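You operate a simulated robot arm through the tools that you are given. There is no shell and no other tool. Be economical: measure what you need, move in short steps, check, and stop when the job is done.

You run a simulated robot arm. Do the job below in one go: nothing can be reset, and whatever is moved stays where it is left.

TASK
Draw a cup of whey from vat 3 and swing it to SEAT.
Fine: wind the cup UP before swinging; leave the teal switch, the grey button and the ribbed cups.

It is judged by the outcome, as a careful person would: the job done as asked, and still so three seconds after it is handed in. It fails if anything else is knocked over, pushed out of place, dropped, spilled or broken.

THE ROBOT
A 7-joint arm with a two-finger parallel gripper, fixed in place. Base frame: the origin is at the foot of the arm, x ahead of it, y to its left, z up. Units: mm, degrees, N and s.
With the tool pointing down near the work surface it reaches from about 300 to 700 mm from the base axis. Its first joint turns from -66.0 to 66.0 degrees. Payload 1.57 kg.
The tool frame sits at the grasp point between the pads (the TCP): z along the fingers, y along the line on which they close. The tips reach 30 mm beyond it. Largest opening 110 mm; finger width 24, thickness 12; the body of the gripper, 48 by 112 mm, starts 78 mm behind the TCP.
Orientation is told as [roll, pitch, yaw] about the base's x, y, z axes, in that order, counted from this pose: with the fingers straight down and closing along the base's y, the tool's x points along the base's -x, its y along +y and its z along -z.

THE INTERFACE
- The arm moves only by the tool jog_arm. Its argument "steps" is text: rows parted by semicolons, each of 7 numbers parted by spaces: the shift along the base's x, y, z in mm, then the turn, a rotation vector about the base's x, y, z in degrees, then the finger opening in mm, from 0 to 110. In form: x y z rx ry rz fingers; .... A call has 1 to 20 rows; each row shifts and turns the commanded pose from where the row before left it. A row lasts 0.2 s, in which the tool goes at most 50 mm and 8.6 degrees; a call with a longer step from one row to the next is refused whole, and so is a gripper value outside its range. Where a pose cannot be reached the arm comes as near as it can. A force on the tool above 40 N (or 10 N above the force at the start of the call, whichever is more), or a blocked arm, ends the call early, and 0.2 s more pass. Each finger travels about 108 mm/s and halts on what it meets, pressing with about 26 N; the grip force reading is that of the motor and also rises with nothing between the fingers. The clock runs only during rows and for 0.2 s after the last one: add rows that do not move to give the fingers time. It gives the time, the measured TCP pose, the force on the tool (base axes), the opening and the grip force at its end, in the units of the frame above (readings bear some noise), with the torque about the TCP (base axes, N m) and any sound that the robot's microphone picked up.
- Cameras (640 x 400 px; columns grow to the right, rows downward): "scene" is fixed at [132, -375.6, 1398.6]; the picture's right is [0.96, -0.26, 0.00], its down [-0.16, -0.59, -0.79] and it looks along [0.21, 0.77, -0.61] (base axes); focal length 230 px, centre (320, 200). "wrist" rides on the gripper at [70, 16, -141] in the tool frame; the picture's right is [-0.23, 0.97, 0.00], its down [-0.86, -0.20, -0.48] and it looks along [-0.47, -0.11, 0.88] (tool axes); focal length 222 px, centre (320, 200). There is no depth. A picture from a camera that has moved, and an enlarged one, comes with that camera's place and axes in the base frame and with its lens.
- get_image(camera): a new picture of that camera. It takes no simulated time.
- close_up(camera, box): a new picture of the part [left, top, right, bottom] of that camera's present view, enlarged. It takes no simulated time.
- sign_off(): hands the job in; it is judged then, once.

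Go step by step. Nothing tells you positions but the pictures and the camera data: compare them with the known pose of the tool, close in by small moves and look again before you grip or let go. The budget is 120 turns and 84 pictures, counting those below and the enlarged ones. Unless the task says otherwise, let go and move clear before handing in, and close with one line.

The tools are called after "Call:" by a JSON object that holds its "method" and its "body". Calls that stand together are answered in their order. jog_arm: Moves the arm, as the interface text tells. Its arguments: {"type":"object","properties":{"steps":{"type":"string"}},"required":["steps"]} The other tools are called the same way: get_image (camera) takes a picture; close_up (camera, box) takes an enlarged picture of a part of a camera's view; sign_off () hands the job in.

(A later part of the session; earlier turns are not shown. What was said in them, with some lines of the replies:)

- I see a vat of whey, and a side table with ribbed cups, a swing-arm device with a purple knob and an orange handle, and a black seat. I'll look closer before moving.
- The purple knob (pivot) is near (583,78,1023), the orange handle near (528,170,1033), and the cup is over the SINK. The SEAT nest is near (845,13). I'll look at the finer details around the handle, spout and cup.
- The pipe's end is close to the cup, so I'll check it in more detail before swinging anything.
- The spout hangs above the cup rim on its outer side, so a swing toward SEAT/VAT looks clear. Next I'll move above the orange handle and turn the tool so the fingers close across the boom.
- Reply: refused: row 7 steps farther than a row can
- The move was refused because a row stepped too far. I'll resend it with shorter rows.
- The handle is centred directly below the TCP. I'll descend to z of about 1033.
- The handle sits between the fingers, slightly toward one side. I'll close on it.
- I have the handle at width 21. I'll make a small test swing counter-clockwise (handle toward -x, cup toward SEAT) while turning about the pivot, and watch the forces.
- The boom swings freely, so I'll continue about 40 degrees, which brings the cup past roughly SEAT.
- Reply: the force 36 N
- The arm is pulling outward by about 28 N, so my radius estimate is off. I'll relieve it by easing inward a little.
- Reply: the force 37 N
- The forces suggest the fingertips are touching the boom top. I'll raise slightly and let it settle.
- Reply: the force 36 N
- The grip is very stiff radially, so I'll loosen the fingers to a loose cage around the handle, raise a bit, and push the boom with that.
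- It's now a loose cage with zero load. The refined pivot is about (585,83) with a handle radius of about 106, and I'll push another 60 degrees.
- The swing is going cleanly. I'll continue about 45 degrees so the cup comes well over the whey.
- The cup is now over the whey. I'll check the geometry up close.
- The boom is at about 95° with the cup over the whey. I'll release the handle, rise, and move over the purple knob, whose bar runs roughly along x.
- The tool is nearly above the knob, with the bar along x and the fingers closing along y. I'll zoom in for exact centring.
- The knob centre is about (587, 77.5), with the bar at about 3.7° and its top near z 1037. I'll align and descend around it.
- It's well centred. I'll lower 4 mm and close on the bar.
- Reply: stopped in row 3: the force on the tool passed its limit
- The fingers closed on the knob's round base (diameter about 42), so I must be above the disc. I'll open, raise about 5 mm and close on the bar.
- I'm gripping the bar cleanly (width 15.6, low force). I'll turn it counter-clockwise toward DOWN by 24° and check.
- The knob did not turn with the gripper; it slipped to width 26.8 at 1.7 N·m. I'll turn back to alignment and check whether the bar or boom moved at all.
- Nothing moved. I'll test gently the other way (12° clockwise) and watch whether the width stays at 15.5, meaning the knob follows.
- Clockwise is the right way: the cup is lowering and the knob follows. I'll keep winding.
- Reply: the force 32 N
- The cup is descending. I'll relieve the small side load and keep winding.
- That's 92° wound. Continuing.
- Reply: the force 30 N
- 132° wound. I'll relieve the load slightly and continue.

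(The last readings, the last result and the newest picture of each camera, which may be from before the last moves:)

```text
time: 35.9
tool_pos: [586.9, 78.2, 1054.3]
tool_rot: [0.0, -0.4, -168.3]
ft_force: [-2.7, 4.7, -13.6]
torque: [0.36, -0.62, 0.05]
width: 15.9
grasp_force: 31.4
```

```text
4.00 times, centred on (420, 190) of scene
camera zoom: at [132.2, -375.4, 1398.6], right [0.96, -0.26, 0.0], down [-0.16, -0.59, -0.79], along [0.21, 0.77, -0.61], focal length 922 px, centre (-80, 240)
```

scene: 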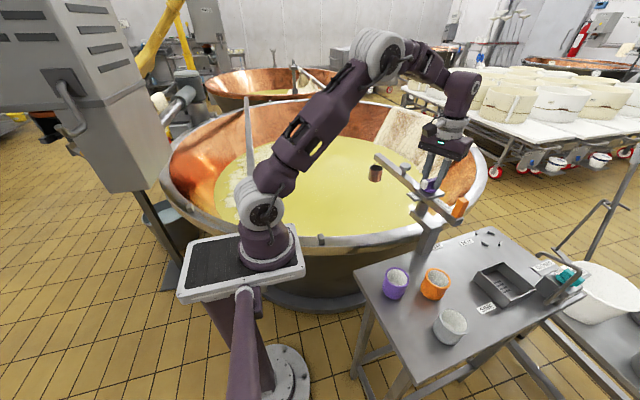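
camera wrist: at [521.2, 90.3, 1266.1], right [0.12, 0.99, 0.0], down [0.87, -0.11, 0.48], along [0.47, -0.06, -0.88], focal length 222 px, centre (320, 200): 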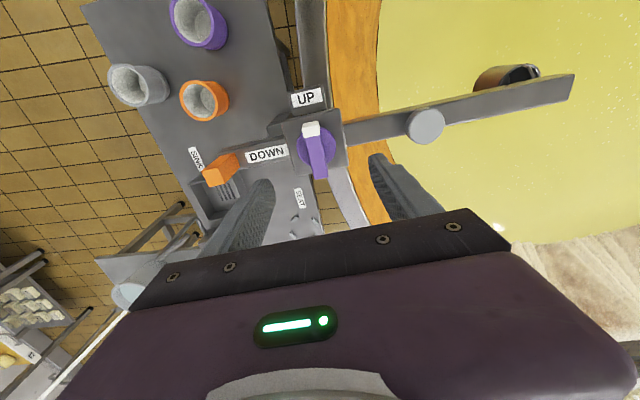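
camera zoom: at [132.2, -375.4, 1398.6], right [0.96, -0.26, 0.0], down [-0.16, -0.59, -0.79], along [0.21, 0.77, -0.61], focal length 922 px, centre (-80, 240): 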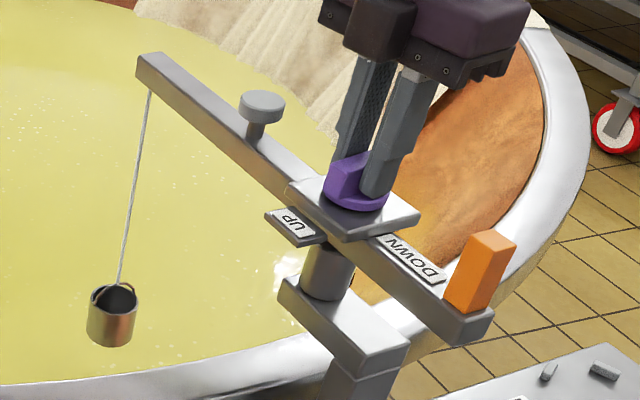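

172° wound, and the arm is still turning. I'll continue in smaller chunks and watch for a joint limit.

Call:
{"method": "jog_arm", "body": {"steps": "0 0 0 0 0 -5 10;0 0 0 0 0 -5 10;0 0 0 0 0 -5 10;0 0 0 0 0 -5 10;0 0 0 0 0 0 10"}}

Call:
{"method": "close_up", "body": {"camera": "scene", "box": [350, 140, 490, 240]}}

```text
time: 37.1
tool_pos: [586.8, 77.1, 1053.7]
tool_rot: [0.2, -0.4, 171.9]
ft_force: [-6.0, -6.3, -10.4]
torque: [0.26, 0.51, 0.05]
width: 15.8
grasp_force: 31.5
```

```text
4.00 times, centred on (420, 190) of scene
camera zoom: at [132.1, -375.8, 1398.5], right [0.96, -0.26, 0.0], down [-0.16, -0.59, -0.79], along [0.21, 0.77, -0.61], focal length 922 px, centre (-80, 240)
```

zoom: 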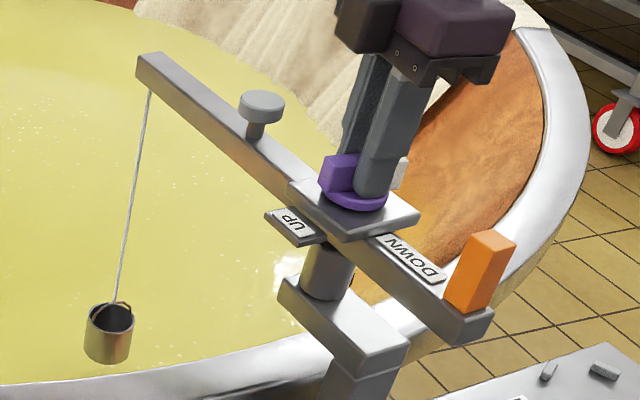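

192° wound; the cup isn't in the whey yet. Continuing.

Call:
{"method": "jog_arm", "body": {"steps": "-0.3 -0.3 -0.4 0 0 0 10;0 0 0 0 0 -5 10;0 0 0 0 0 -5 10;0 0 0 0 0 -5 10;0 0 0 0 0 -5 10;0 0 0 0 0 -5 10;0 0 0 0 0 -5 10;0 0 0 0 0 -5 10;0 0 0 0 0 -5 10;0 0 0 0 0 0 10"}}

Call:
{"method": "close_up", "body": {"camera": "scene", "box": [350, 140, 490, 240]}}

```text
time: 37.9
tool_pos: [585.6, 78.3, 1053.2]
tool_rot: [-0.2, 0.2, 165.4]
ft_force: [4.2, 2.6, -6.9]
torque: [-0.75, -0.79, 0.08]
width: 16.0
grasp_force: 31.3
out of reach, approached as far as the arm can: row 3
stopped in row 3: the force on the tool passed its limit (the readings are from after the stop); the commanded pose is now the measured one
```

```text
4.00 times, centred on (420, 190) of scene
camera zoom: at [132.3, -375.5, 1398.6], right [0.96, -0.26, 0.0], down [-0.16, -0.59, -0.79], along [0.21, 0.77, -0.61], focal length 922 px, centre (-80, 240)
```

zoom: 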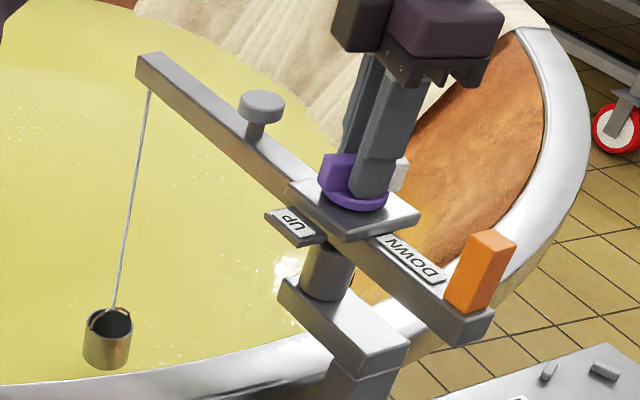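

I've reached a wrist limit at about 198° of winding. I'll release, rise, turn back 180° (the bar is symmetric) and regrip.

Call:
{"method": "jog_arm", "body": {"steps": "0 0 0 0 0 0 30;0 0 0 0 0 0 50;0.8 0 40 0 0 0 60;0 0 0 0 0 8.2 60;0 0 0 0 0 8.2 60;0 0 0 0 0 8.2 60;0 0 0 0 0 8.2 60;0 0 0 0 0 8.2 60;0 0 0 0 0 8.2 60;0 0 0 0 0 8.2 60;0 0 0 0 0 8.2 60;0 0 0 0 0 8.2 60;0 0 0 0 0 8.2 60;0 0 0 0 0 8.2 60"}}

Call:
{"method": "jog_arm", "body": {"steps": "0 0 0 0 0 8.2 60;0 0 0 0 0 8.2 60;0 0 0 0 0 8.2 60;0 0 0 0 0 8.2 60;0 0 0 0 0 8.2 60;0 0 0 0 0 8.2 60;0 0 0 0 0 8.2 60;0 0 0 0 0 8.2 60;0 0 0 0 0 8.2 60;0 0 0 0 0 8.2 60;0 0 0 0 0 7.8 60;0 0 0 0 0 0 60"}}

Call:
{"method": "close_up", "body": {"camera": "wrist", "box": [240, 110, 400, 210]}}

Call:
{"method": "close_up", "body": {"camera": "scene", "box": [350, 140, 490, 240]}}

```text
time: 40.9
tool_pos: [577.9, 72.9, 1090.5]
tool_rot: [-0.2, 0.2, -104.4]
ft_force: [0.3, -0.1, -0.4]
torque: [0.0, 0.02, -0.02]
width: 60.1
grasp_force: 0.0
out of reach, approached as far as the arm can: row 3
```

```text
time: 43.5
tool_pos: [578.3, 72.6, 1089.7]
tool_rot: [-0.1, 0.3, -14.7]
ft_force: [-1.1, 0.9, 0.2]
torque: [-0.04, -0.02, -0.02]
width: 60.1
grasp_force: 0.0
```

```text
4.00 times, centred on (320, 160) of wrist
camera zoom: at [515.5, 106.7, 1231.5], right [0.47, 0.88, 0.0], down [0.78, -0.41, 0.48], along [0.42, -0.23, -0.88], focal length 888 px, centre (320, 360)
```

zoom: 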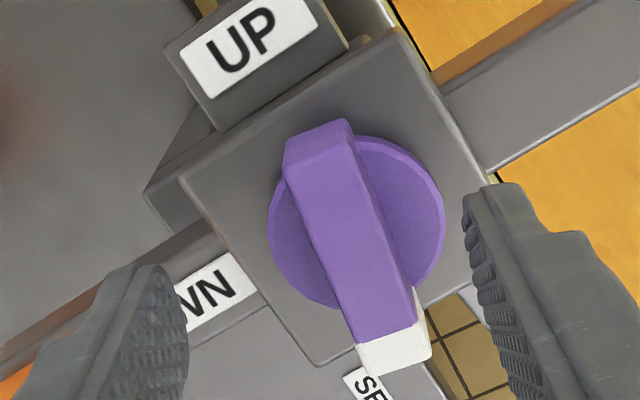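

```text
4.00 times, centred on (420, 190) of scene
camera zoom: at [132.0, -375.6, 1398.6], right [0.96, -0.26, 0.0], down [-0.16, -0.59, -0.79], along [0.21, 0.77, -0.61], focal length 922 px, centre (-80, 240)
```

zoom: 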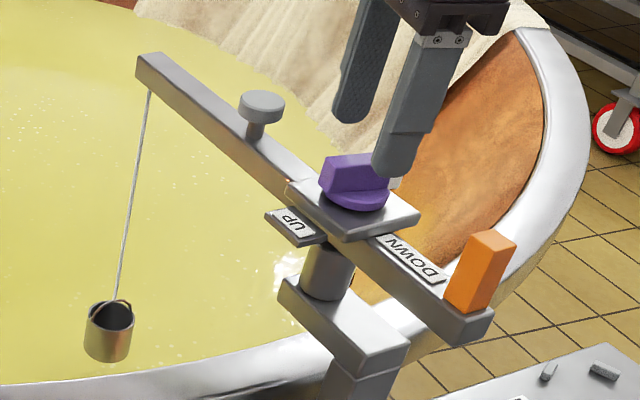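

The knob stayed about where I left it (bar at about -11°). I'll re-centre at (587,78), align, descend and regrip.

Call:
{"method": "jog_arm", "body": {"steps": "8.7 5.4 0 0 0 3.5 60;0 0 -26 0 0 0 50;0 0 -9.5 0 0 0 50;0 0 0 0 0 0 35;0 0 0 0 0 0 22;0 0 0 0 0 0 10;0 0 0 0 0 0 10"}}

Call:
{"method": "close_up", "body": {"camera": "wrist", "box": [240, 130, 400, 230]}}

```text
time: 45.1
tool_pos: [586.8, 78.8, 1055.9]
tool_rot: [-0.2, 0.2, -11.3]
ft_force: [-0.7, -5.5, -3.8]
torque: [0.37, -0.48, 0.05]
width: 15.8
grasp_force: 31.5
```

```text
4.00 times, centred on (320, 180) of wrist
camera zoom: at [522.3, 108.3, 1196.3], right [0.41, 0.91, -0.01], down [0.8, -0.36, 0.48], along [0.43, -0.2, -0.88], focal length 888 px, centre (320, 280)
```

zoom: 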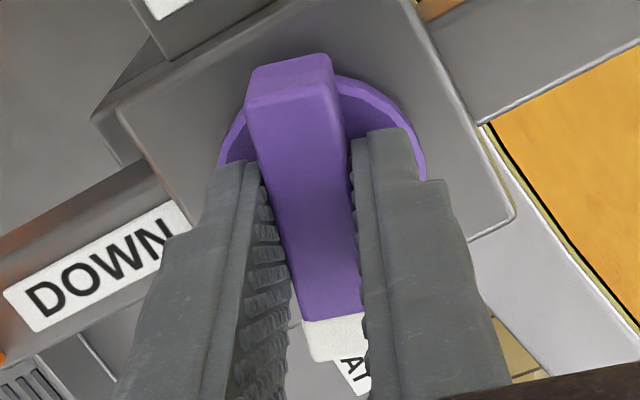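

Regripped well. I'll continue clockwise toward DOWN.

Call:
{"method": "jog_arm", "body": {"steps": "0 0 0 0 0 -5 10;0 0 0 0 0 -5 10;0 0 0 0 0 -5 10;0 0 0 0 0 -5 10;0 0 0 0 0 -5 10;0 0 0 0 0 -5 10;0 0 0 0 0 -5 10;0 0 0 0 0 -5 10;0 0 0 0 0 0 10"}}

Call:
{"method": "close_up", "body": {"camera": "scene", "box": [350, 140, 490, 240]}}

```text
time: 47.1
tool_pos: [587.6, 79.0, 1055.7]
tool_rot: [-0.2, 0.2, -51.4]
ft_force: [-0.5, -0.7, -1.2]
torque: [0.32, -0.27, 0.08]
width: 15.9
grasp_force: 31.0
```

```text
4.00 times, centred on (420, 190) of scene
camera zoom: at [132.0, -375.6, 1398.6], right [0.96, -0.26, 0.0], down [-0.16, -0.59, -0.79], along [0.21, 0.77, -0.61], focal length 922 px, centre (-80, 240)
```

zoom: 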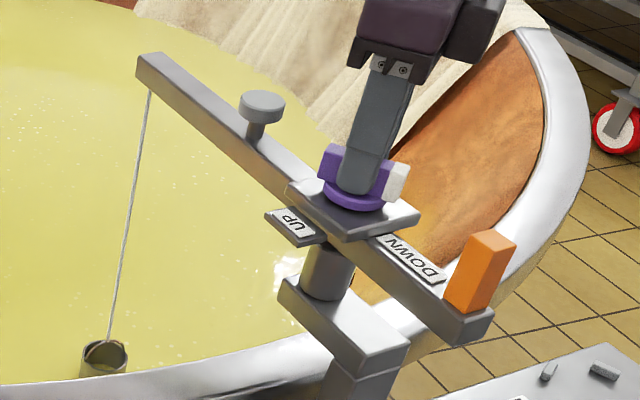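

The cup is entering the whey. I'll go on to DOWN.

Call:
{"method": "jog_arm", "body": {"steps": "0 0 0 0 0 -4 10;0 0 0 0 0 -4 10;0 0 0 0 0 -4 10;0 0 0 0 0 -4 10;0 0 0 0 0 -4 10;0 0 0 0 0 -4 10;0 0 0 0 0 -4 10;0 0 0 0 0 -4 10;0 0 0 0 0 0 10;0 0 0 0 0 0 10"}}

Call:
{"method": "close_up", "body": {"camera": "scene", "box": [350, 140, 490, 240]}}

```text
time: 49.3
tool_pos: [586.4, 79.4, 1054.8]
tool_rot: [-0.2, 0.2, -83.3]
ft_force: [7.1, 11.5, -4.8]
torque: [0.34, -0.54, 0.0]
width: 15.8
grasp_force: 31.3
```

```text
4.00 times, centred on (420, 190) of scene
camera zoom: at [132.4, -375.3, 1398.7], right [0.96, -0.26, 0.0], down [-0.16, -0.59, -0.79], along [0.21, 0.77, -0.61], focal length 922 px, centre (-80, 240)
```

zoom: 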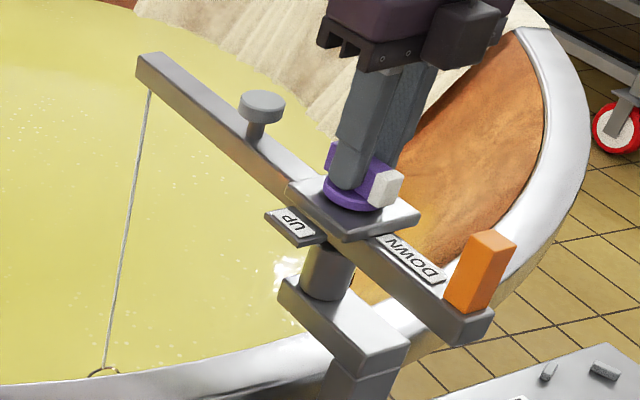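

The cup is submerged, with only the bail showing. I'll wind slightly more, dwell to fill, then begin winding back up counter-clockwise.

Call:
{"method": "jog_arm", "body": {"steps": "0.2 0.3 0 0 0 -3 10;0 0 0 0 0 0 10;0 0 0 0 0 0 10;0 0 0 0 0 0 10;0 0 0 0 0 0 10;0 0 0 0 0 0 10;0 0 0 0 0 0 10;0 0 0 0 0 0 10;0 0 0 0 0 0 10"}}

Call:
{"method": "jog_arm", "body": {"steps": "0 0 0 0 0 4 10;0 0 0 0 0 4 10;0 0 0 0 0 4 10;0 0 0 0 0 4 10;0 0 0 0 0 4 10;0 0 0 0 0 4 10;0 0 0 0 0 4 10;0 0 0 0 0 4 10;0 0 0 0 0 4 10;0 0 0 0 0 4 10;0 0 0 0 0 0 10"}}

Call:
{"method": "close_up", "body": {"camera": "scene", "box": [350, 140, 490, 240]}}

```text
time: 51.3
tool_pos: [587.3, 79.7, 1055.2]
tool_rot: [-0.1, 0.2, -86.3]
ft_force: [8.8, 11.3, 4.0]
torque: [0.19, -0.64, 0.37]
width: 15.6
grasp_force: 31.8
```

```text
time: 53.7
tool_pos: [587.9, 79.4, 1054.3]
tool_rot: [-0.1, 0.2, -46.2]
ft_force: [-3.0, 8.4, 20.2]
torque: [0.18, -0.38, -0.01]
width: 15.9
grasp_force: 31.2
```

```text
4.00 times, centred on (420, 190) of scene
camera zoom: at [131.6, -375.4, 1398.7], right [0.96, -0.26, 0.0], down [-0.16, -0.59, -0.79], along [0.21, 0.77, -0.61], focal length 922 px, centre (-80, 240)
```

zoom: 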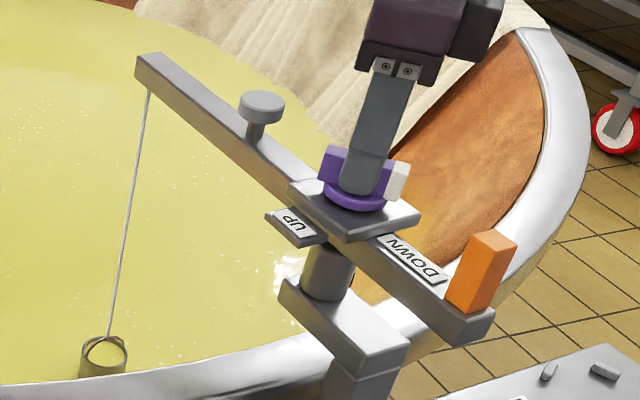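

The cup is coming up and looks full. I'll keep winding up steadily.

Call:
{"method": "jog_arm", "body": {"steps": "0 0.3 0.7 0 0 0 10;0 0 0 0 0 4.5 10;0 0 0 0 0 4.5 10;0 0 0 0 0 4.5 10;0 0 0 0 0 4.5 10;0 0 0 0 0 4.5 10;0 0 0 0 0 4.5 10;0 0 0 0 0 4.5 10;0 0 0 0 0 4.5 10;0 0 0 0 0 4.5 10;0 0 0 0 0 4.5 10;0 0 0 0 0 4.5 10;0 0 0 0 0 4.5 10;0 0 0 0 0 0 10"}}

Call:
{"method": "close_up", "body": {"camera": "scene", "box": [350, 140, 490, 240]}}

```text
time: 56.7
tool_pos: [586.2, 78.2, 1055.8]
tool_rot: [-0.4, 0.4, 7.7]
ft_force: [-15.9, -11.0, -3.6]
torque: [0.26, 0.87, -0.05]
width: 15.9
grasp_force: 31.6
```

```text
4.00 times, centred on (420, 190) of scene
camera zoom: at [131.7, -375.9, 1398.5], right [0.96, -0.26, 0.0], down [-0.16, -0.59, -0.79], along [0.21, 0.77, -0.61], focal length 922 px, centre (-80, 240)
```

zoom: 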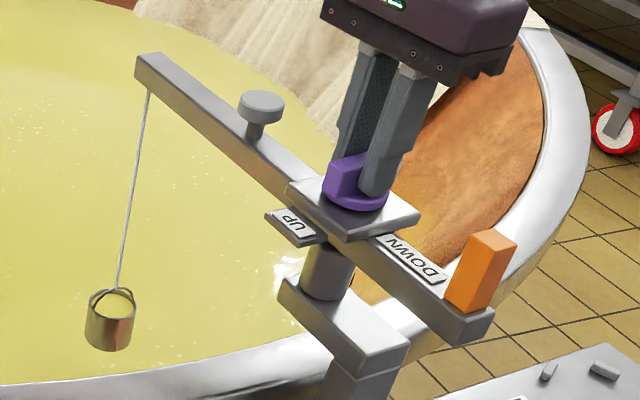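

The cup is full of whey. Relieve and continue winding up.

Call:
{"method": "jog_arm", "body": {"steps": "-0.5 -0.4 0 0 0 0 10;0 0 0 0 0 4.5 10;0 0 0 0 0 4.5 10;0 0 0 0 0 4.5 10;0 0 0 0 0 4.5 10;0 0 0 0 0 4.5 10;0 0 0 0 0 4.5 10;0 0 0 0 0 4.5 10;0 0 0 0 0 4.5 10;0 0 0 0 0 4.5 10;0 0 0 0 0 4.5 10;0 0 0 0 0 4.5 10;0 0 0 0 0 4.5 10;0 0 0 0 0 0 10"}}

```text
time: 59.7
tool_pos: [587.3, 77.8, 1055.6]
tool_rot: [-0.1, 0.2, 61.7]
ft_force: [-9.9, -11.3, -13.6]
torque: [-0.37, 0.78, -0.03]
width: 15.8
grasp_force: 31.0
```

Smooth so far (148° wound up); continuing.

Call:
{"method": "jog_arm", "body": {"steps": "-0.3 -0.4 -0.5 0 0 0 10;0 0 0 0 0 4.5 10;0 0 0 0 0 4.5 10;0 0 0 0 0 4.5 10;0 0 0 0 0 4.5 10;0 0 0 0 0 4.5 10;0 0 0 0 0 4.5 10;0 0 0 0 0 4.5 10;0 0 0 0 0 4.5 10;0 0 0 0 0 4.5 10;0 0 0 0 0 4.5 10;0 0 0 0 0 0 10"}}

Call:
{"method": "close_up", "body": {"camera": "scene", "box": [350, 140, 490, 240]}}

```text
time: 62.3
tool_pos: [587.3, 78.1, 1055.8]
tool_rot: [-0.4, 0.2, 106.8]
ft_force: [17.2, -8.4, 11.8]
torque: [0.19, 0.39, -0.06]
width: 16.1
grasp_force: 31.5
```

```text
4.00 times, centred on (420, 190) of scene
camera zoom: at [132.3, -375.9, 1398.5], right [0.96, -0.26, 0.0], down [-0.16, -0.59, -0.79], along [0.21, 0.77, -0.61], focal length 922 px, centre (-80, 240)
```

zoom: 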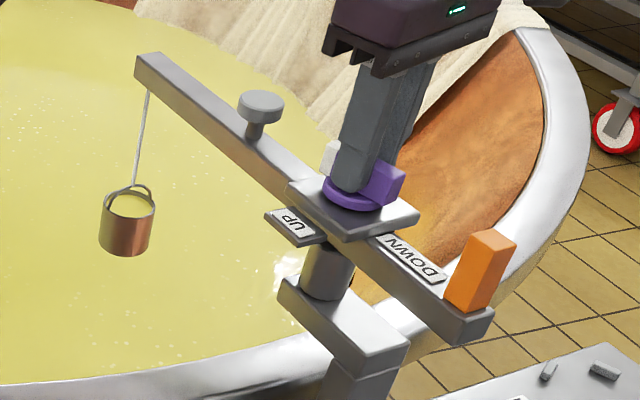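

About 77° remain to UP. Continuing, watching for the wrist limit.

Call:
{"method": "jog_arm", "body": {"steps": "0.5 -0.3 0.3 0 0 0 10;0 0 0 0 0 4 10;0 0 0 0 0 4 10;0 0 0 0 0 4 10;0 0 0 0 0 4 10;0 0 0 0 0 4 10;0 0 0 0 0 4 10;0 0 0 0 0 4 10;0 0 0 0 0 4 10;0 0 0 0 0 0 10"}}

Call:
{"method": "jog_arm", "body": {"steps": "0 0 0 0 0 4 10;0 0 0 0 0 4 10;0 0 0 0 0 4 10;0 0 0 0 0 4 10;0 0 0 0 0 4 10;0 0 0 0 0 4 10;0 0 0 0 0 0 10"}}

Call:
{"method": "close_up", "body": {"camera": "scene", "box": [350, 140, 490, 240]}}

```text
time: 64.5
tool_pos: [588.5, 77.6, 1056.1]
tool_rot: [-0.2, 0.3, 138.7]
ft_force: [22.5, -0.5, -10.0]
torque: [-0.77, -0.56, -0.04]
width: 16.0
grasp_force: 31.6
```

```text
time: 66.1
tool_pos: [587.4, 78.2, 1056.4]
tool_rot: [-0.4, 0.3, 162.6]
ft_force: [25.5, 1.6, -11.6]
torque: [-0.48, -0.13, -0.02]
width: 16.0
grasp_force: 31.3
```

```text
4.00 times, centred on (420, 190) of scene
camera zoom: at [133.0, -375.5, 1398.5], right [0.96, -0.26, 0.0], down [-0.16, -0.59, -0.79], along [0.21, 0.77, -0.61], focal length 922 px, centre (-80, 240)
```

zoom: 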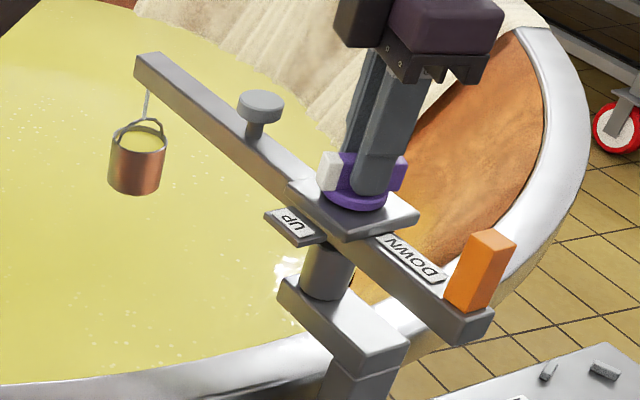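

About 21° remain. Relieve the x load and finish winding toward the UP stop.

Call:
{"method": "jog_arm", "body": {"steps": "0.8 0 -0.3 0 0 0 10;0 0 0 0 0 4 10;0 0 0 0 0 4 10;0 0 0 0 0 4 10;0 0 0 0 0 4 10;0 0 0 0 0 4 10;0 0 0 0 0 0 10"}}

Call:
{"method": "close_up", "body": {"camera": "scene", "box": [350, 140, 490, 240]}}

```text
time: 67.7
tool_pos: [587.5, 78.2, 1055.4]
tool_rot: [-0.2, 0.4, -177.1]
ft_force: [7.4, 3.0, 5.5]
torque: [-0.45, 0.61, 0.05]
width: 16.1
grasp_force: 31.4
```

```text
4.00 times, centred on (420, 190) of scene
camera zoom: at [132.2, -375.5, 1398.6], right [0.96, -0.26, 0.0], down [-0.16, -0.59, -0.79], along [0.21, 0.77, -0.61], focal length 922 px, centre (-80, 240)
```

zoom: 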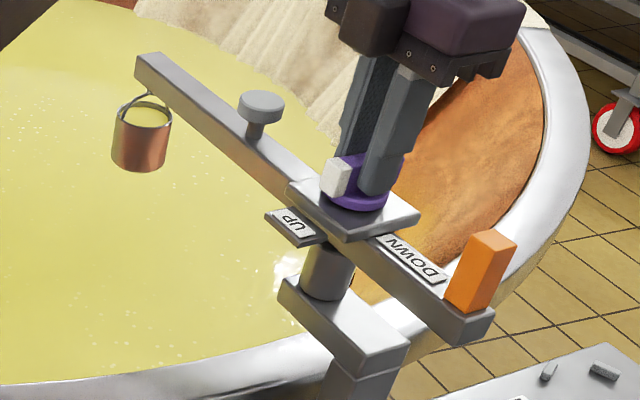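

The cup is back at its top position, full. One small nudge to the stop, then I'll release, rise and return to the handle.

Call:
{"method": "jog_arm", "body": {"steps": "0 0 0 0 0 1.5 10;0 0 0 0 0 0 10;0 0 0 0 0 0 30;0 0 0 0 0 0 50;0 0 0 0 0 0 50"}}

Call:
{"method": "jog_arm", "body": {"steps": "0 0 40 0 0 0 60;0 0 40 0 0 0 60;0 0 0 0 0 -8.4 60;0 0 0 0 0 -8.4 60;0 0 0 0 0 -8.4 60;0 0 0 0 0 -8.4 60;0 0 0 0 0 -8.4 60;0 0 0 0 0 -8.4 60;0 0 0 0 0 -8.4 60;0 0 0 0 0 -8.4 60;0 0 0 0 0 -8.4 60;0 0 0 0 0 -8.4 60;0 0 0 0 0 -6.4 60;0 -40 0 0 0 0 60;4 -40 0 0 0 0 60;0 -24 0 0 0 0 60;0 0 0 0 0 0 60"}}

Call:
{"method": "get_image", "body": {"camera": "wrist"}}

Call:
{"method": "close_up", "body": {"camera": "scene", "box": [350, 140, 490, 240]}}

```text
time: 68.9
tool_pos: [587.9, 78.5, 1055.1]
tool_rot: [-0.3, 0.2, -175.8]
ft_force: [0.2, 0.3, 0.0]
torque: [0.0, 0.0, 0.01]
width: 49.8
grasp_force: 0.1
```

```text
time: 72.5
tool_pos: [592.4, -24.9, 1138.8]
tool_rot: [-0.2, 0.2, 93.8]
ft_force: [-0.2, 0.3, -0.1]
torque: [0.02, -0.03, -0.01]
width: 60.0
grasp_force: 0.1
```

```text
25 pictures are left
camera wrist: at [579.3, -96.0, 1278.2], right [-0.99, 0.16, 0.0], down [0.14, 0.87, 0.48], along [0.08, 0.47, -0.88], focal length 222 px, centre (320, 200)
```

wrist: 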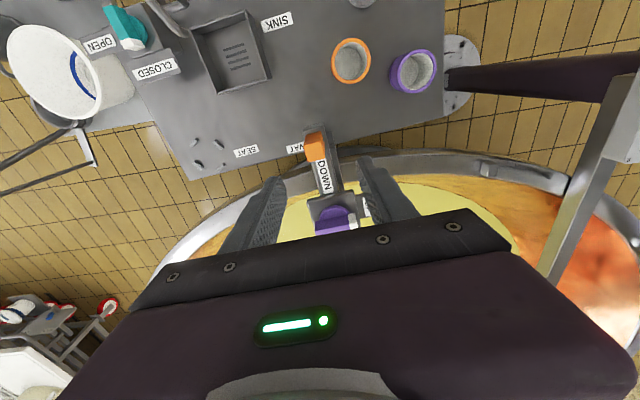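

```text
4.00 times, centred on (420, 190) of scene
camera zoom: at [132.0, -375.6, 1398.6], right [0.96, -0.26, 0.0], down [-0.16, -0.59, -0.79], along [0.21, 0.77, -0.61], focal length 922 px, centre (-80, 240)
```

zoom: 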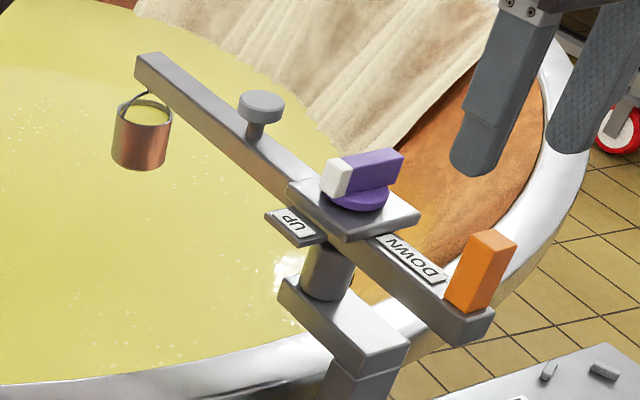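

The knob reads UP and the cup is full. The handle is near (598.5,-27), so I'll align above it, descend and form a loose cage.

Call:
{"method": "jog_arm", "body": {"steps": "6 -2 -35 0 0 2 60;0 0 -40 0 0 0 60;0 0 -26 0 0 0 50;0 0 0 0 0 0 36;0 0 0 0 0 0 36"}}

Call:
{"method": "close_up", "body": {"camera": "wrist", "box": [230, 120, 410, 240]}}

```text
time: 73.7
tool_pos: [598.3, -27.0, 1033.0]
tool_rot: [-0.1, 0.2, 95.8]
ft_force: [0.5, -0.7, 0.7]
torque: [-0.03, 0.01, 0.02]
width: 36.0
grasp_force: 0.1
```

```text
3.33 times, centred on (320, 180) of wrist
camera zoom: at [589.3, -98.4, 1174.8], right [-0.99, 0.13, 0.0], down [0.11, 0.87, 0.48], along [0.06, 0.47, -0.88], focal length 740 px, centre (320, 267)
```

zoom: 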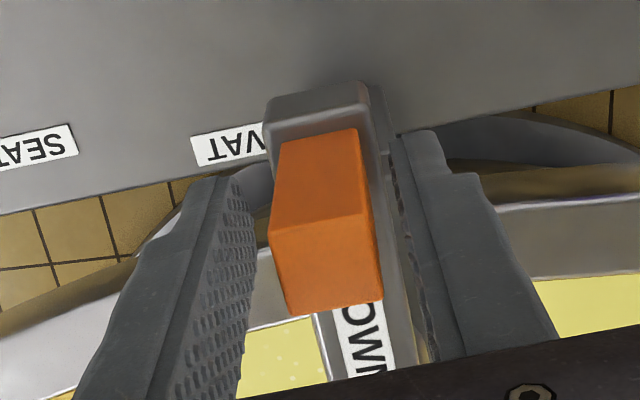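

It's centred. I'll raise 2 mm, close to a snug cage, and start a slow, ramped clockwise swing.

Call:
{"method": "jog_arm", "body": {"steps": "0 0 2 0 0 0 30;0 0 0 0 0 0 24;0 0 0 0 0 0 24"}}

Call:
{"method": "jog_arm", "body": {"steps": "-.91 -.10 0 0 0 -.5 24;-1.84 -.16 0 0 0 -1 24;-3.68 -.23 0 0 0 -2 24;-5.53 -.11 0 0 0 -3 24;-5.52 .19 0 0 0 -3 24;-5.51 .47 0 0 0 -3 24;-5.48 .76 0 0 0 -3 24;-5.43 1.04 0 0 0 -3 24;-5.36 1.33 0 0 0 -3 24;-5.29 1.61 0 0 0 -3 24;-5.2 1.88 0 0 0 -3 24;-5.09 2.15 0 0 0 -3 24;-4.98 2.42 0 0 0 -3 24;-3.24 1.75 0 0 0 -2 24;-1.6 .92 0 0 0 -1 24;-.79 .47 0 0 0 -.5 24;0 0 0 0 0 0 24"}}

Call:
{"method": "get_image", "body": {"camera": "scene"}}

```text
time: 74.5
tool_pos: [598.9, -26.8, 1037.0]
tool_rot: [-0.2, 0.2, 95.8]
ft_force: [-2.1, 0.7, -1.2]
torque: [0.03, 0.04, -0.02]
width: 25.8
grasp_force: 0.6
```

```text
time: 78.1
tool_pos: [532.5, -13.4, 1036.5]
tool_rot: [-0.2, 0.2, 58.8]
ft_force: [0.3, 0.4, 0.0]
torque: [-0.03, 0.01, 0.0]
width: 24.5
grasp_force: 0.4
```

```text
22 pictures are left
```

scene: 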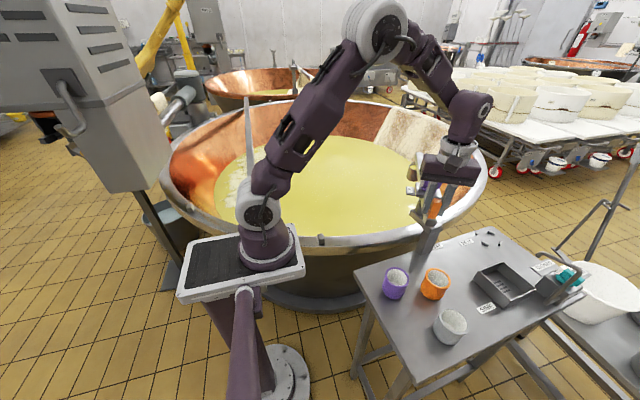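

Moving well and gently. Second third of the swing.

Call:
{"method": "jog_arm", "body": {"steps": "-.79 .47 0 0 0 -.5 24;-1.56 .98 0 0 0 -1 24;-3.08 2.03 0 0 0 -2 24;-4.48 3.24 0 0 0 -3 24;-4.3 3.47 0 0 0 -3 24;-4.12 3.69 0 0 0 -3 24;-3.91 3.91 0 0 0 -3 24;-3.71 4.1 0 0 0 -3 24;-3.49 4.29 0 0 0 -3 24;-3.25 4.47 0 0 0 -3 24;-3.02 4.63 0 0 0 -3 24;-2.78 4.78 0 0 0 -3 24;-2.51 4.92 0 0 0 -3 24;-1.54 3.35 0 0 0 -2 24;-.72 1.7 0 0 0 -1 24;-.35 .85 0 0 0 -.5 24;0 0 0 0 0 0 24"}}

Call:
{"method": "get_image", "body": {"camera": "scene"}}

```text
time: 81.7
tool_pos: [489.5, 37.3, 1037.5]
tool_rot: [-0.2, 0.1, 21.9]
ft_force: [-0.4, -1.1, 0.6]
torque: [-0.01, 0.02, 0.02]
width: 24.8
grasp_force: 0.3
```

```text
21 pictures are left
```

scene: 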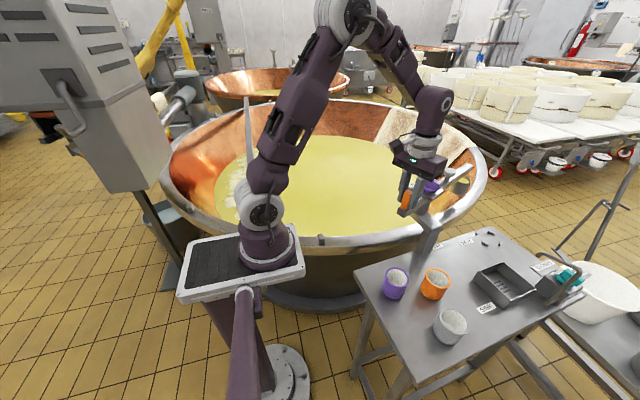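

Final third, stopping slightly short of SEAT so I can trim.

Call:
{"method": "jog_arm", "body": {"steps": "-.34 .86 0 0 0 -.5 24;-.67 1.72 0 0 0 -1 24;-1.23 3.47 0 0 0 -2 24;-1.63 5.28 0 0 0 -3 24;-1.35 5.36 0 0 0 -3 24;-1.06 5.43 0 0 0 -3 24;-.78 5.47 0 0 0 -3 24;-.49 5.51 0 0 0 -3 24;-.2 5.52 0 0 0 -3 24;.08 5.53 0 0 0 -3 24;.38 5.52 0 0 0 -3 24;.66 5.49 0 0 0 -3 24;.6 3.63 0 0 0 -2 24;.35 1.81 0 0 0 -1 24;.19 .9 0 0 0 -.5 24;0 0 0 0 0 0 24"}}

Call:
{"method": "close_up", "body": {"camera": "scene", "box": [380, 140, 540, 260]}}

Call:
{"method": "close_up", "body": {"camera": "wrist", "box": [200, 100, 440, 260]}}

```text
time: 85.1
tool_pos: [483.0, 99.0, 1036.9]
tool_rot: [-0.3, 0.2, -12.2]
ft_force: [1.2, 2.1, 0.0]
torque: [0.02, -0.07, -0.06]
width: 25.7
grasp_force: 0.9
```

```text
3.33 times, centred on (460, 200) of scene
camera zoom: at [132.1, -375.5, 1398.6], right [0.96, -0.26, 0.0], down [-0.16, -0.59, -0.79], along [0.21, 0.77, -0.61], focal length 768 px, centre (-147, 200)
```

zoom: 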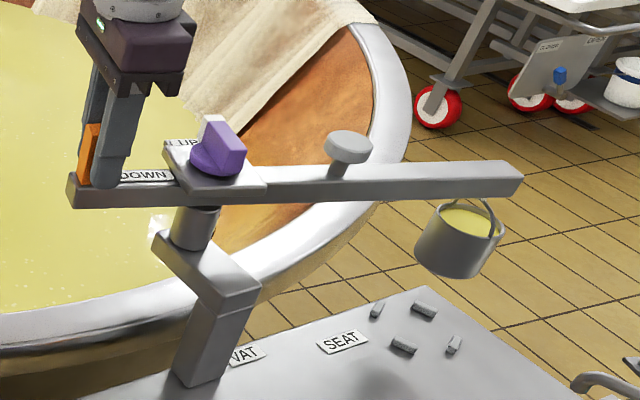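

```text
2.50 times, centred on (320, 180) of wrist
camera zoom: at [420.1, 129.8, 1177.5], right [0.43, 0.9, 0.0], down [0.8, -0.37, 0.48], along [0.43, -0.21, -0.88], focal length 555 px, centre (320, 250)
```

zoom: 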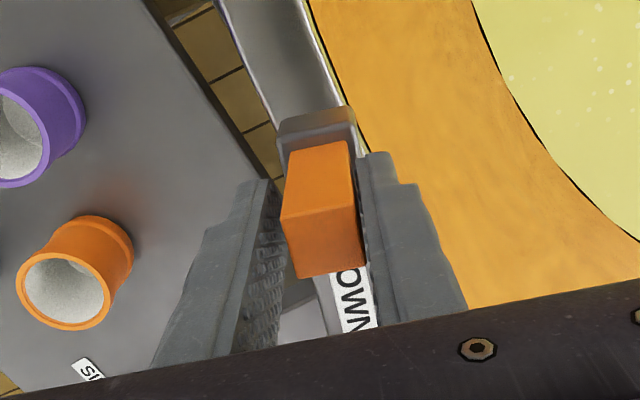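

The cup is near -12.4° and the nest is at about -15°. The handle is leaning ahead on the leading finger, as if a detent pulls it, so I'll creep 2.5° further.

Call:
{"method": "jog_arm", "body": {"steps": ".2 .9 0 0 0 -.5 24;.2 .9 0 0 0 -.5 24;.2 .9 0 0 0 -.5 24;.2 .9 0 0 0 -.5 24;.2 .9 0 0 0 -.5 24;0 0 0 0 0 0 24;0 0 0 0 0 0 24"}}

Call:
{"method": "close_up", "body": {"camera": "scene", "box": [380, 140, 540, 260]}}

Call:
{"method": "close_up", "body": {"camera": "wrist", "box": [200, 100, 440, 260]}}

```text
time: 86.7
tool_pos: [484.4, 102.9, 1035.7]
tool_rot: [-0.2, 0.1, -14.8]
ft_force: [1.1, 1.5, -0.1]
torque: [0.05, 0.02, 0.01]
width: 24.9
grasp_force: 0.9
```

```text
3.33 times, centred on (460, 200) of scene
camera zoom: at [132.0, -375.6, 1398.6], right [0.96, -0.26, 0.0], down [-0.16, -0.59, -0.79], along [0.21, 0.77, -0.61], focal length 768 px, centre (-147, 200)
```

zoom: 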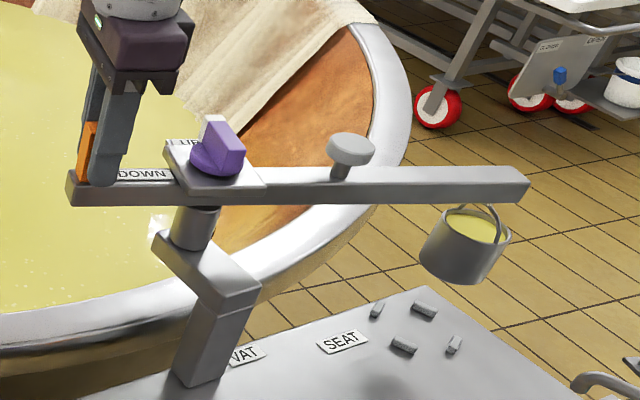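

```text
2.50 times, centred on (320, 180) of wrist
camera zoom: at [422.1, 136.4, 1177.2], right [0.47, 0.88, 0.0], down [0.78, -0.41, 0.48], along [0.42, -0.23, -0.88], focal length 555 px, centre (320, 250)
```

zoom: 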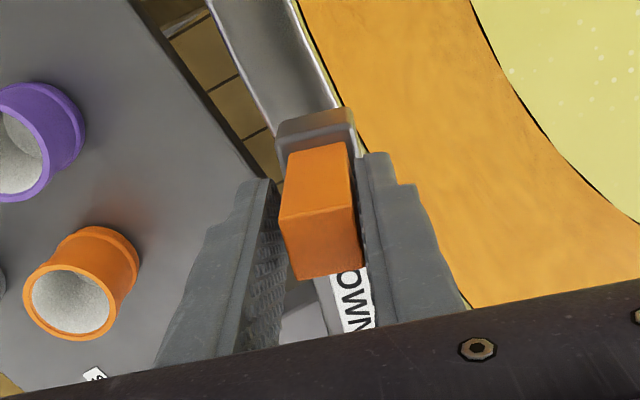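

Alignment in this view is within about 2° but depth-ambiguous. I'll release the handle, rise clear, and look down at the nest and cup with the wrist camera.

Call:
{"method": "jog_arm", "body": {"steps": "0 0 0 0 0 0 36;0 0 0 0 0 0 50;0 0 10 0 0 0 50;0 0 38 0 0 0 60;0 0 38 0 0 0 90;0 0 38 0 0 0 110;0 0 38 0 0 0 110;40 -14 0 0 0 3 110;40 -14 0 0 0 3 110;40 -14 0 0 0 3 110;40 -14 0 0 0 3 110;40 -14 0 0 0 3 110;0 0 0 0 0 0 110"}}

Call:
{"method": "get_image", "body": {"camera": "wrist"}}

```text
time: 89.5
tool_pos: [587.1, 52.3, 1201.7]
tool_rot: [-0.2, 0.4, -1.2]
ft_force: [-1.1, 0.4, 0.3]
torque: [-0.01, 0.01, 0.05]
width: 110.0
grasp_force: 0.0
out of reach, approached as far as the arm can: row 10, 11, 12
```

```text
16 pictures are left
camera wrist: at [518.6, 70.4, 1342.6], right [0.25, 0.97, 0.0], down [0.85, -0.22, 0.48], along [0.46, -0.12, -0.88], focal length 222 px, centre (320, 200)
```

wrist: 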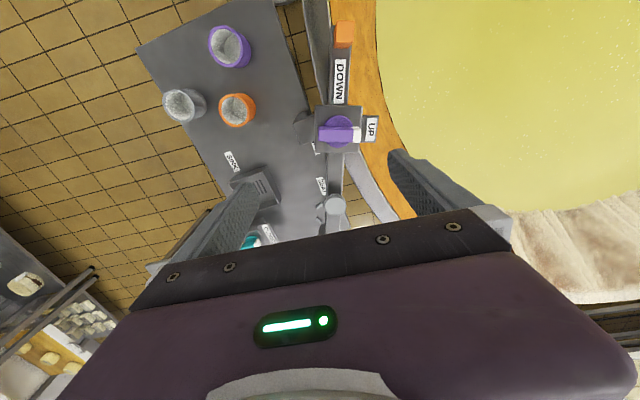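

It can't reach that far at this height, so I'll shift to -y and tilt the tool forward by about 20° to see the nest and cup from behind, off the boom's line.

Call:
{"method": "jog_arm", "body": {"steps": "-10 -30 0 0 -7 0 110;-10 -30 0 0 -7 0 110;-10 -30 0 0 -7 0 110;0 0 0 0 0 0 110"}}

Call:
{"method": "get_image", "body": {"camera": "wrist"}}

```text
time: 90.5
tool_pos: [553.6, -37.1, 1200.4]
tool_rot: [-0.4, -20.9, 0.3]
ft_force: [0.9, 0.5, 0.3]
torque: [0.0, 0.02, 0.02]
width: 110.1
grasp_force: 0.1
```

```text
15 pictures are left
camera wrist: at [439.0, -21.7, 1307.9], right [0.21, 0.97, 0.08], down [0.63, -0.19, 0.75], along [0.75, -0.11, -0.65], focal length 222 px, centre (320, 200)
```

wrist: 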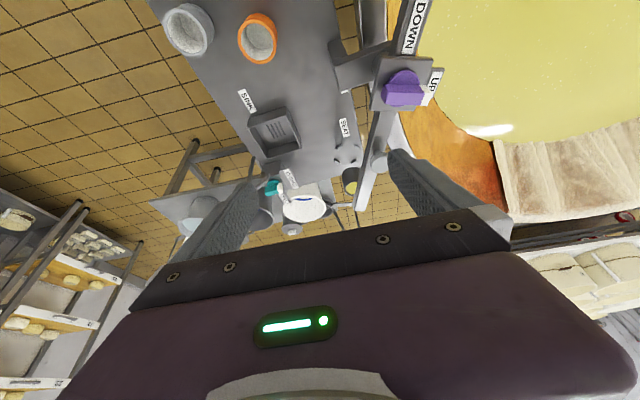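

The nest and cup are now in view. Zooming in.

Call:
{"method": "close_up", "body": {"camera": "wrist", "box": [310, 120, 410, 210]}}

```text
4.44 times, centred on (360, 165) of wrist
camera zoom: at [439.0, -21.7, 1307.9], right [0.21, 0.97, 0.08], down [0.63, -0.19, 0.75], along [0.75, -0.11, -0.65], focal length 987 px, centre (142, 356)
```

zoom: 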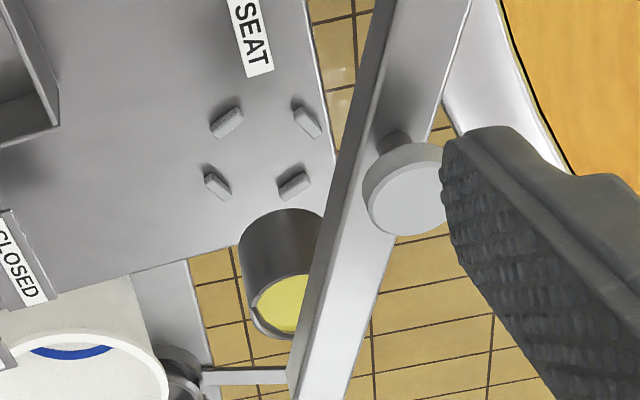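

The cup hangs about 6 mm short of the nest centre (boom at about -14°, seat at about -15.2°). I'll go back, take the handle at the -15° position and trim it.

Call:
{"method": "jog_arm", "body": {"steps": "-10 35 0 0 7 0 110;-10 35 0 0 7 0 110;-10 35 0 0 6.9 0 90;-20 37.4 0 0 0 -5 70;-18 0 0 0 0 -5 60;0 0 0 0 0 -5 60;0 0 -40 0 0 0 60;0 0 -40 0 0 0 60;0 0 -10 0 0 0 60;0 0 0 0 0 0 60"}}

Call:
{"method": "close_up", "body": {"camera": "wrist", "box": [230, 90, 410, 210]}}

```text
time: 92.7
tool_pos: [486.9, 106.2, 1109.7]
tool_rot: [-0.2, 0.1, -14.7]
ft_force: [0.8, 0.6, 0.7]
torque: [0.0, -0.01, 0.0]
width: 59.8
grasp_force: 0.1
```

```text
3.33 times, centred on (320, 150) of wrist
camera zoom: at [424.9, 139.2, 1250.0], right [0.47, 0.88, 0.0], down [0.78, -0.41, 0.48], along [0.42, -0.23, -0.88], focal length 740 px, centre (320, 367)
```

zoom: 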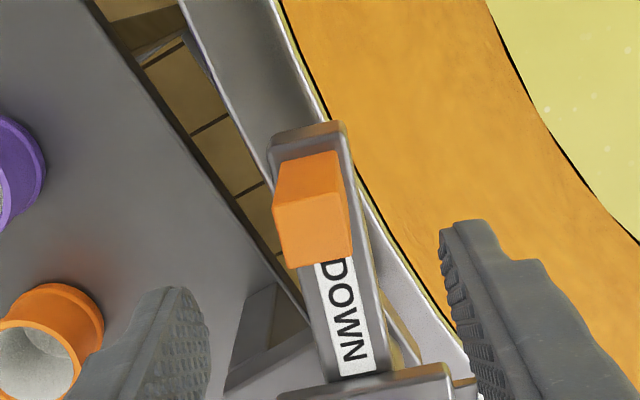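

The handle is about 2.5 mm short of the -15° line, which matches my estimate. I'll descend and close gently so the fingers centre it.

Call:
{"method": "jog_arm", "body": {"steps": "0 0 -40 0 0 0 60;0 0 -33 0 0 0 60;0 0 0 0 0 0 45;0 0 0 0 0 0 34;0 0 0 0 0 0 30;0 0 0 0 0 0 27;0 0 0 0 0 0 24;0 0 0 0 0 0 22;0 0 0 0 0 0 22"}}

Call:
{"method": "close_up", "body": {"camera": "scene", "box": [380, 140, 540, 260]}}

```text
time: 94.7
tool_pos: [487.8, 105.9, 1035.3]
tool_rot: [-0.2, 0.1, -14.7]
ft_force: [-0.9, 0.4, 0.3]
torque: [-0.02, 0.01, 0.01]
width: 22.3
grasp_force: 0.3
```

```text
3.33 times, centred on (460, 200) of scene
camera zoom: at [132.0, -375.6, 1398.6], right [0.96, -0.26, 0.0], down [-0.16, -0.59, -0.79], along [0.21, 0.77, -0.61], focal length 768 px, centre (-147, 200)
```

zoom: 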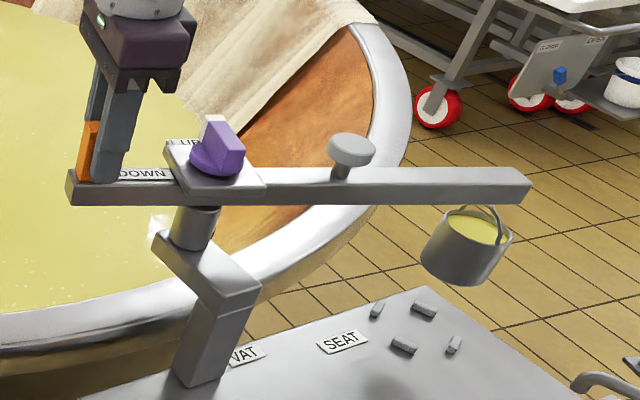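

It's trimmed to about -15°, with no forces. I'll open, rise clear, and check that it stays.

Call:
{"method": "jog_arm", "body": {"steps": "0 0 0 0 0 0 26;0 0 0 0 0 0 36;0 0 0 0 0 0 50;0 0 15 0 0 0 50;0 0 40 0 0 0 60;0 0 40 0 0 0 60;0 0 40 0 0 0 60;-30 0 20 0 0 0 60;0 0 0 0 0 0 60;0 0 0 0 0 0 60;0 0 0 0 0 0 60"}}

Call:
{"method": "get_image", "body": {"camera": "scene"}}

Call:
{"method": "close_up", "body": {"camera": "scene", "box": [380, 140, 540, 260]}}

```text
time: 97.1
tool_pos: [457.7, 105.3, 1190.8]
tool_rot: [-0.1, 0.2, -14.7]
ft_force: [0.0, -0.6, -0.4]
torque: [0.02, 0.02, -0.04]
width: 59.9
grasp_force: 0.2
```

```text
11 pictures are left
```

scene: 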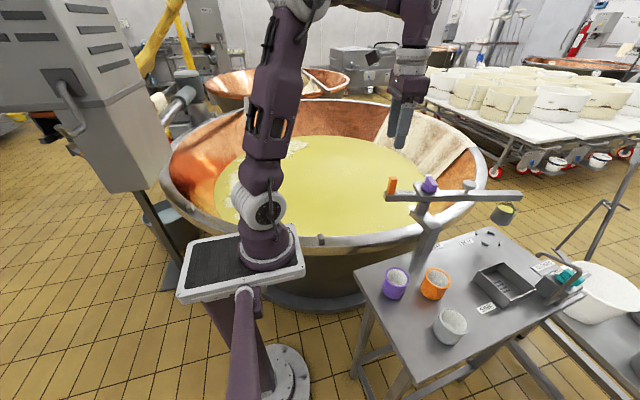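

```text
3.33 times, centred on (460, 200) of scene
camera zoom: at [132.0, -375.6, 1398.6], right [0.96, -0.26, 0.0], down [-0.16, -0.59, -0.79], along [0.21, 0.77, -0.61], focal length 768 px, centre (-147, 200)
```

zoom: 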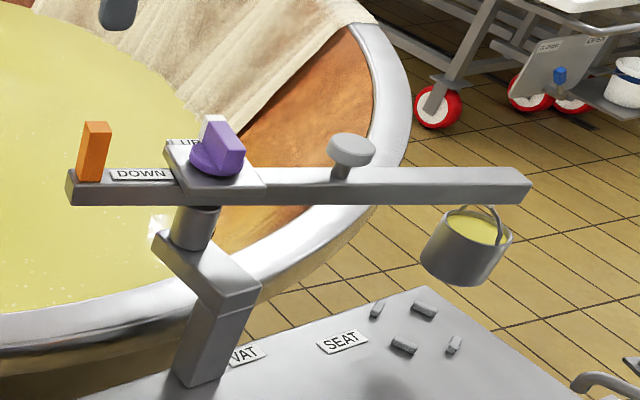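

The full cup hangs steady over the SEAT nest, the knob reads UP, the arm is clear and nothing else has moved. Handing in.

Call:
{"method": "sign_off", "body": {}}

```text
The job is handed in.
```

I drew a full cup of whey from the vat, wound it UP and swung it to SEAT, where it now hangs over the nest; I left the teal switch, grey button and ribbed cups alone.
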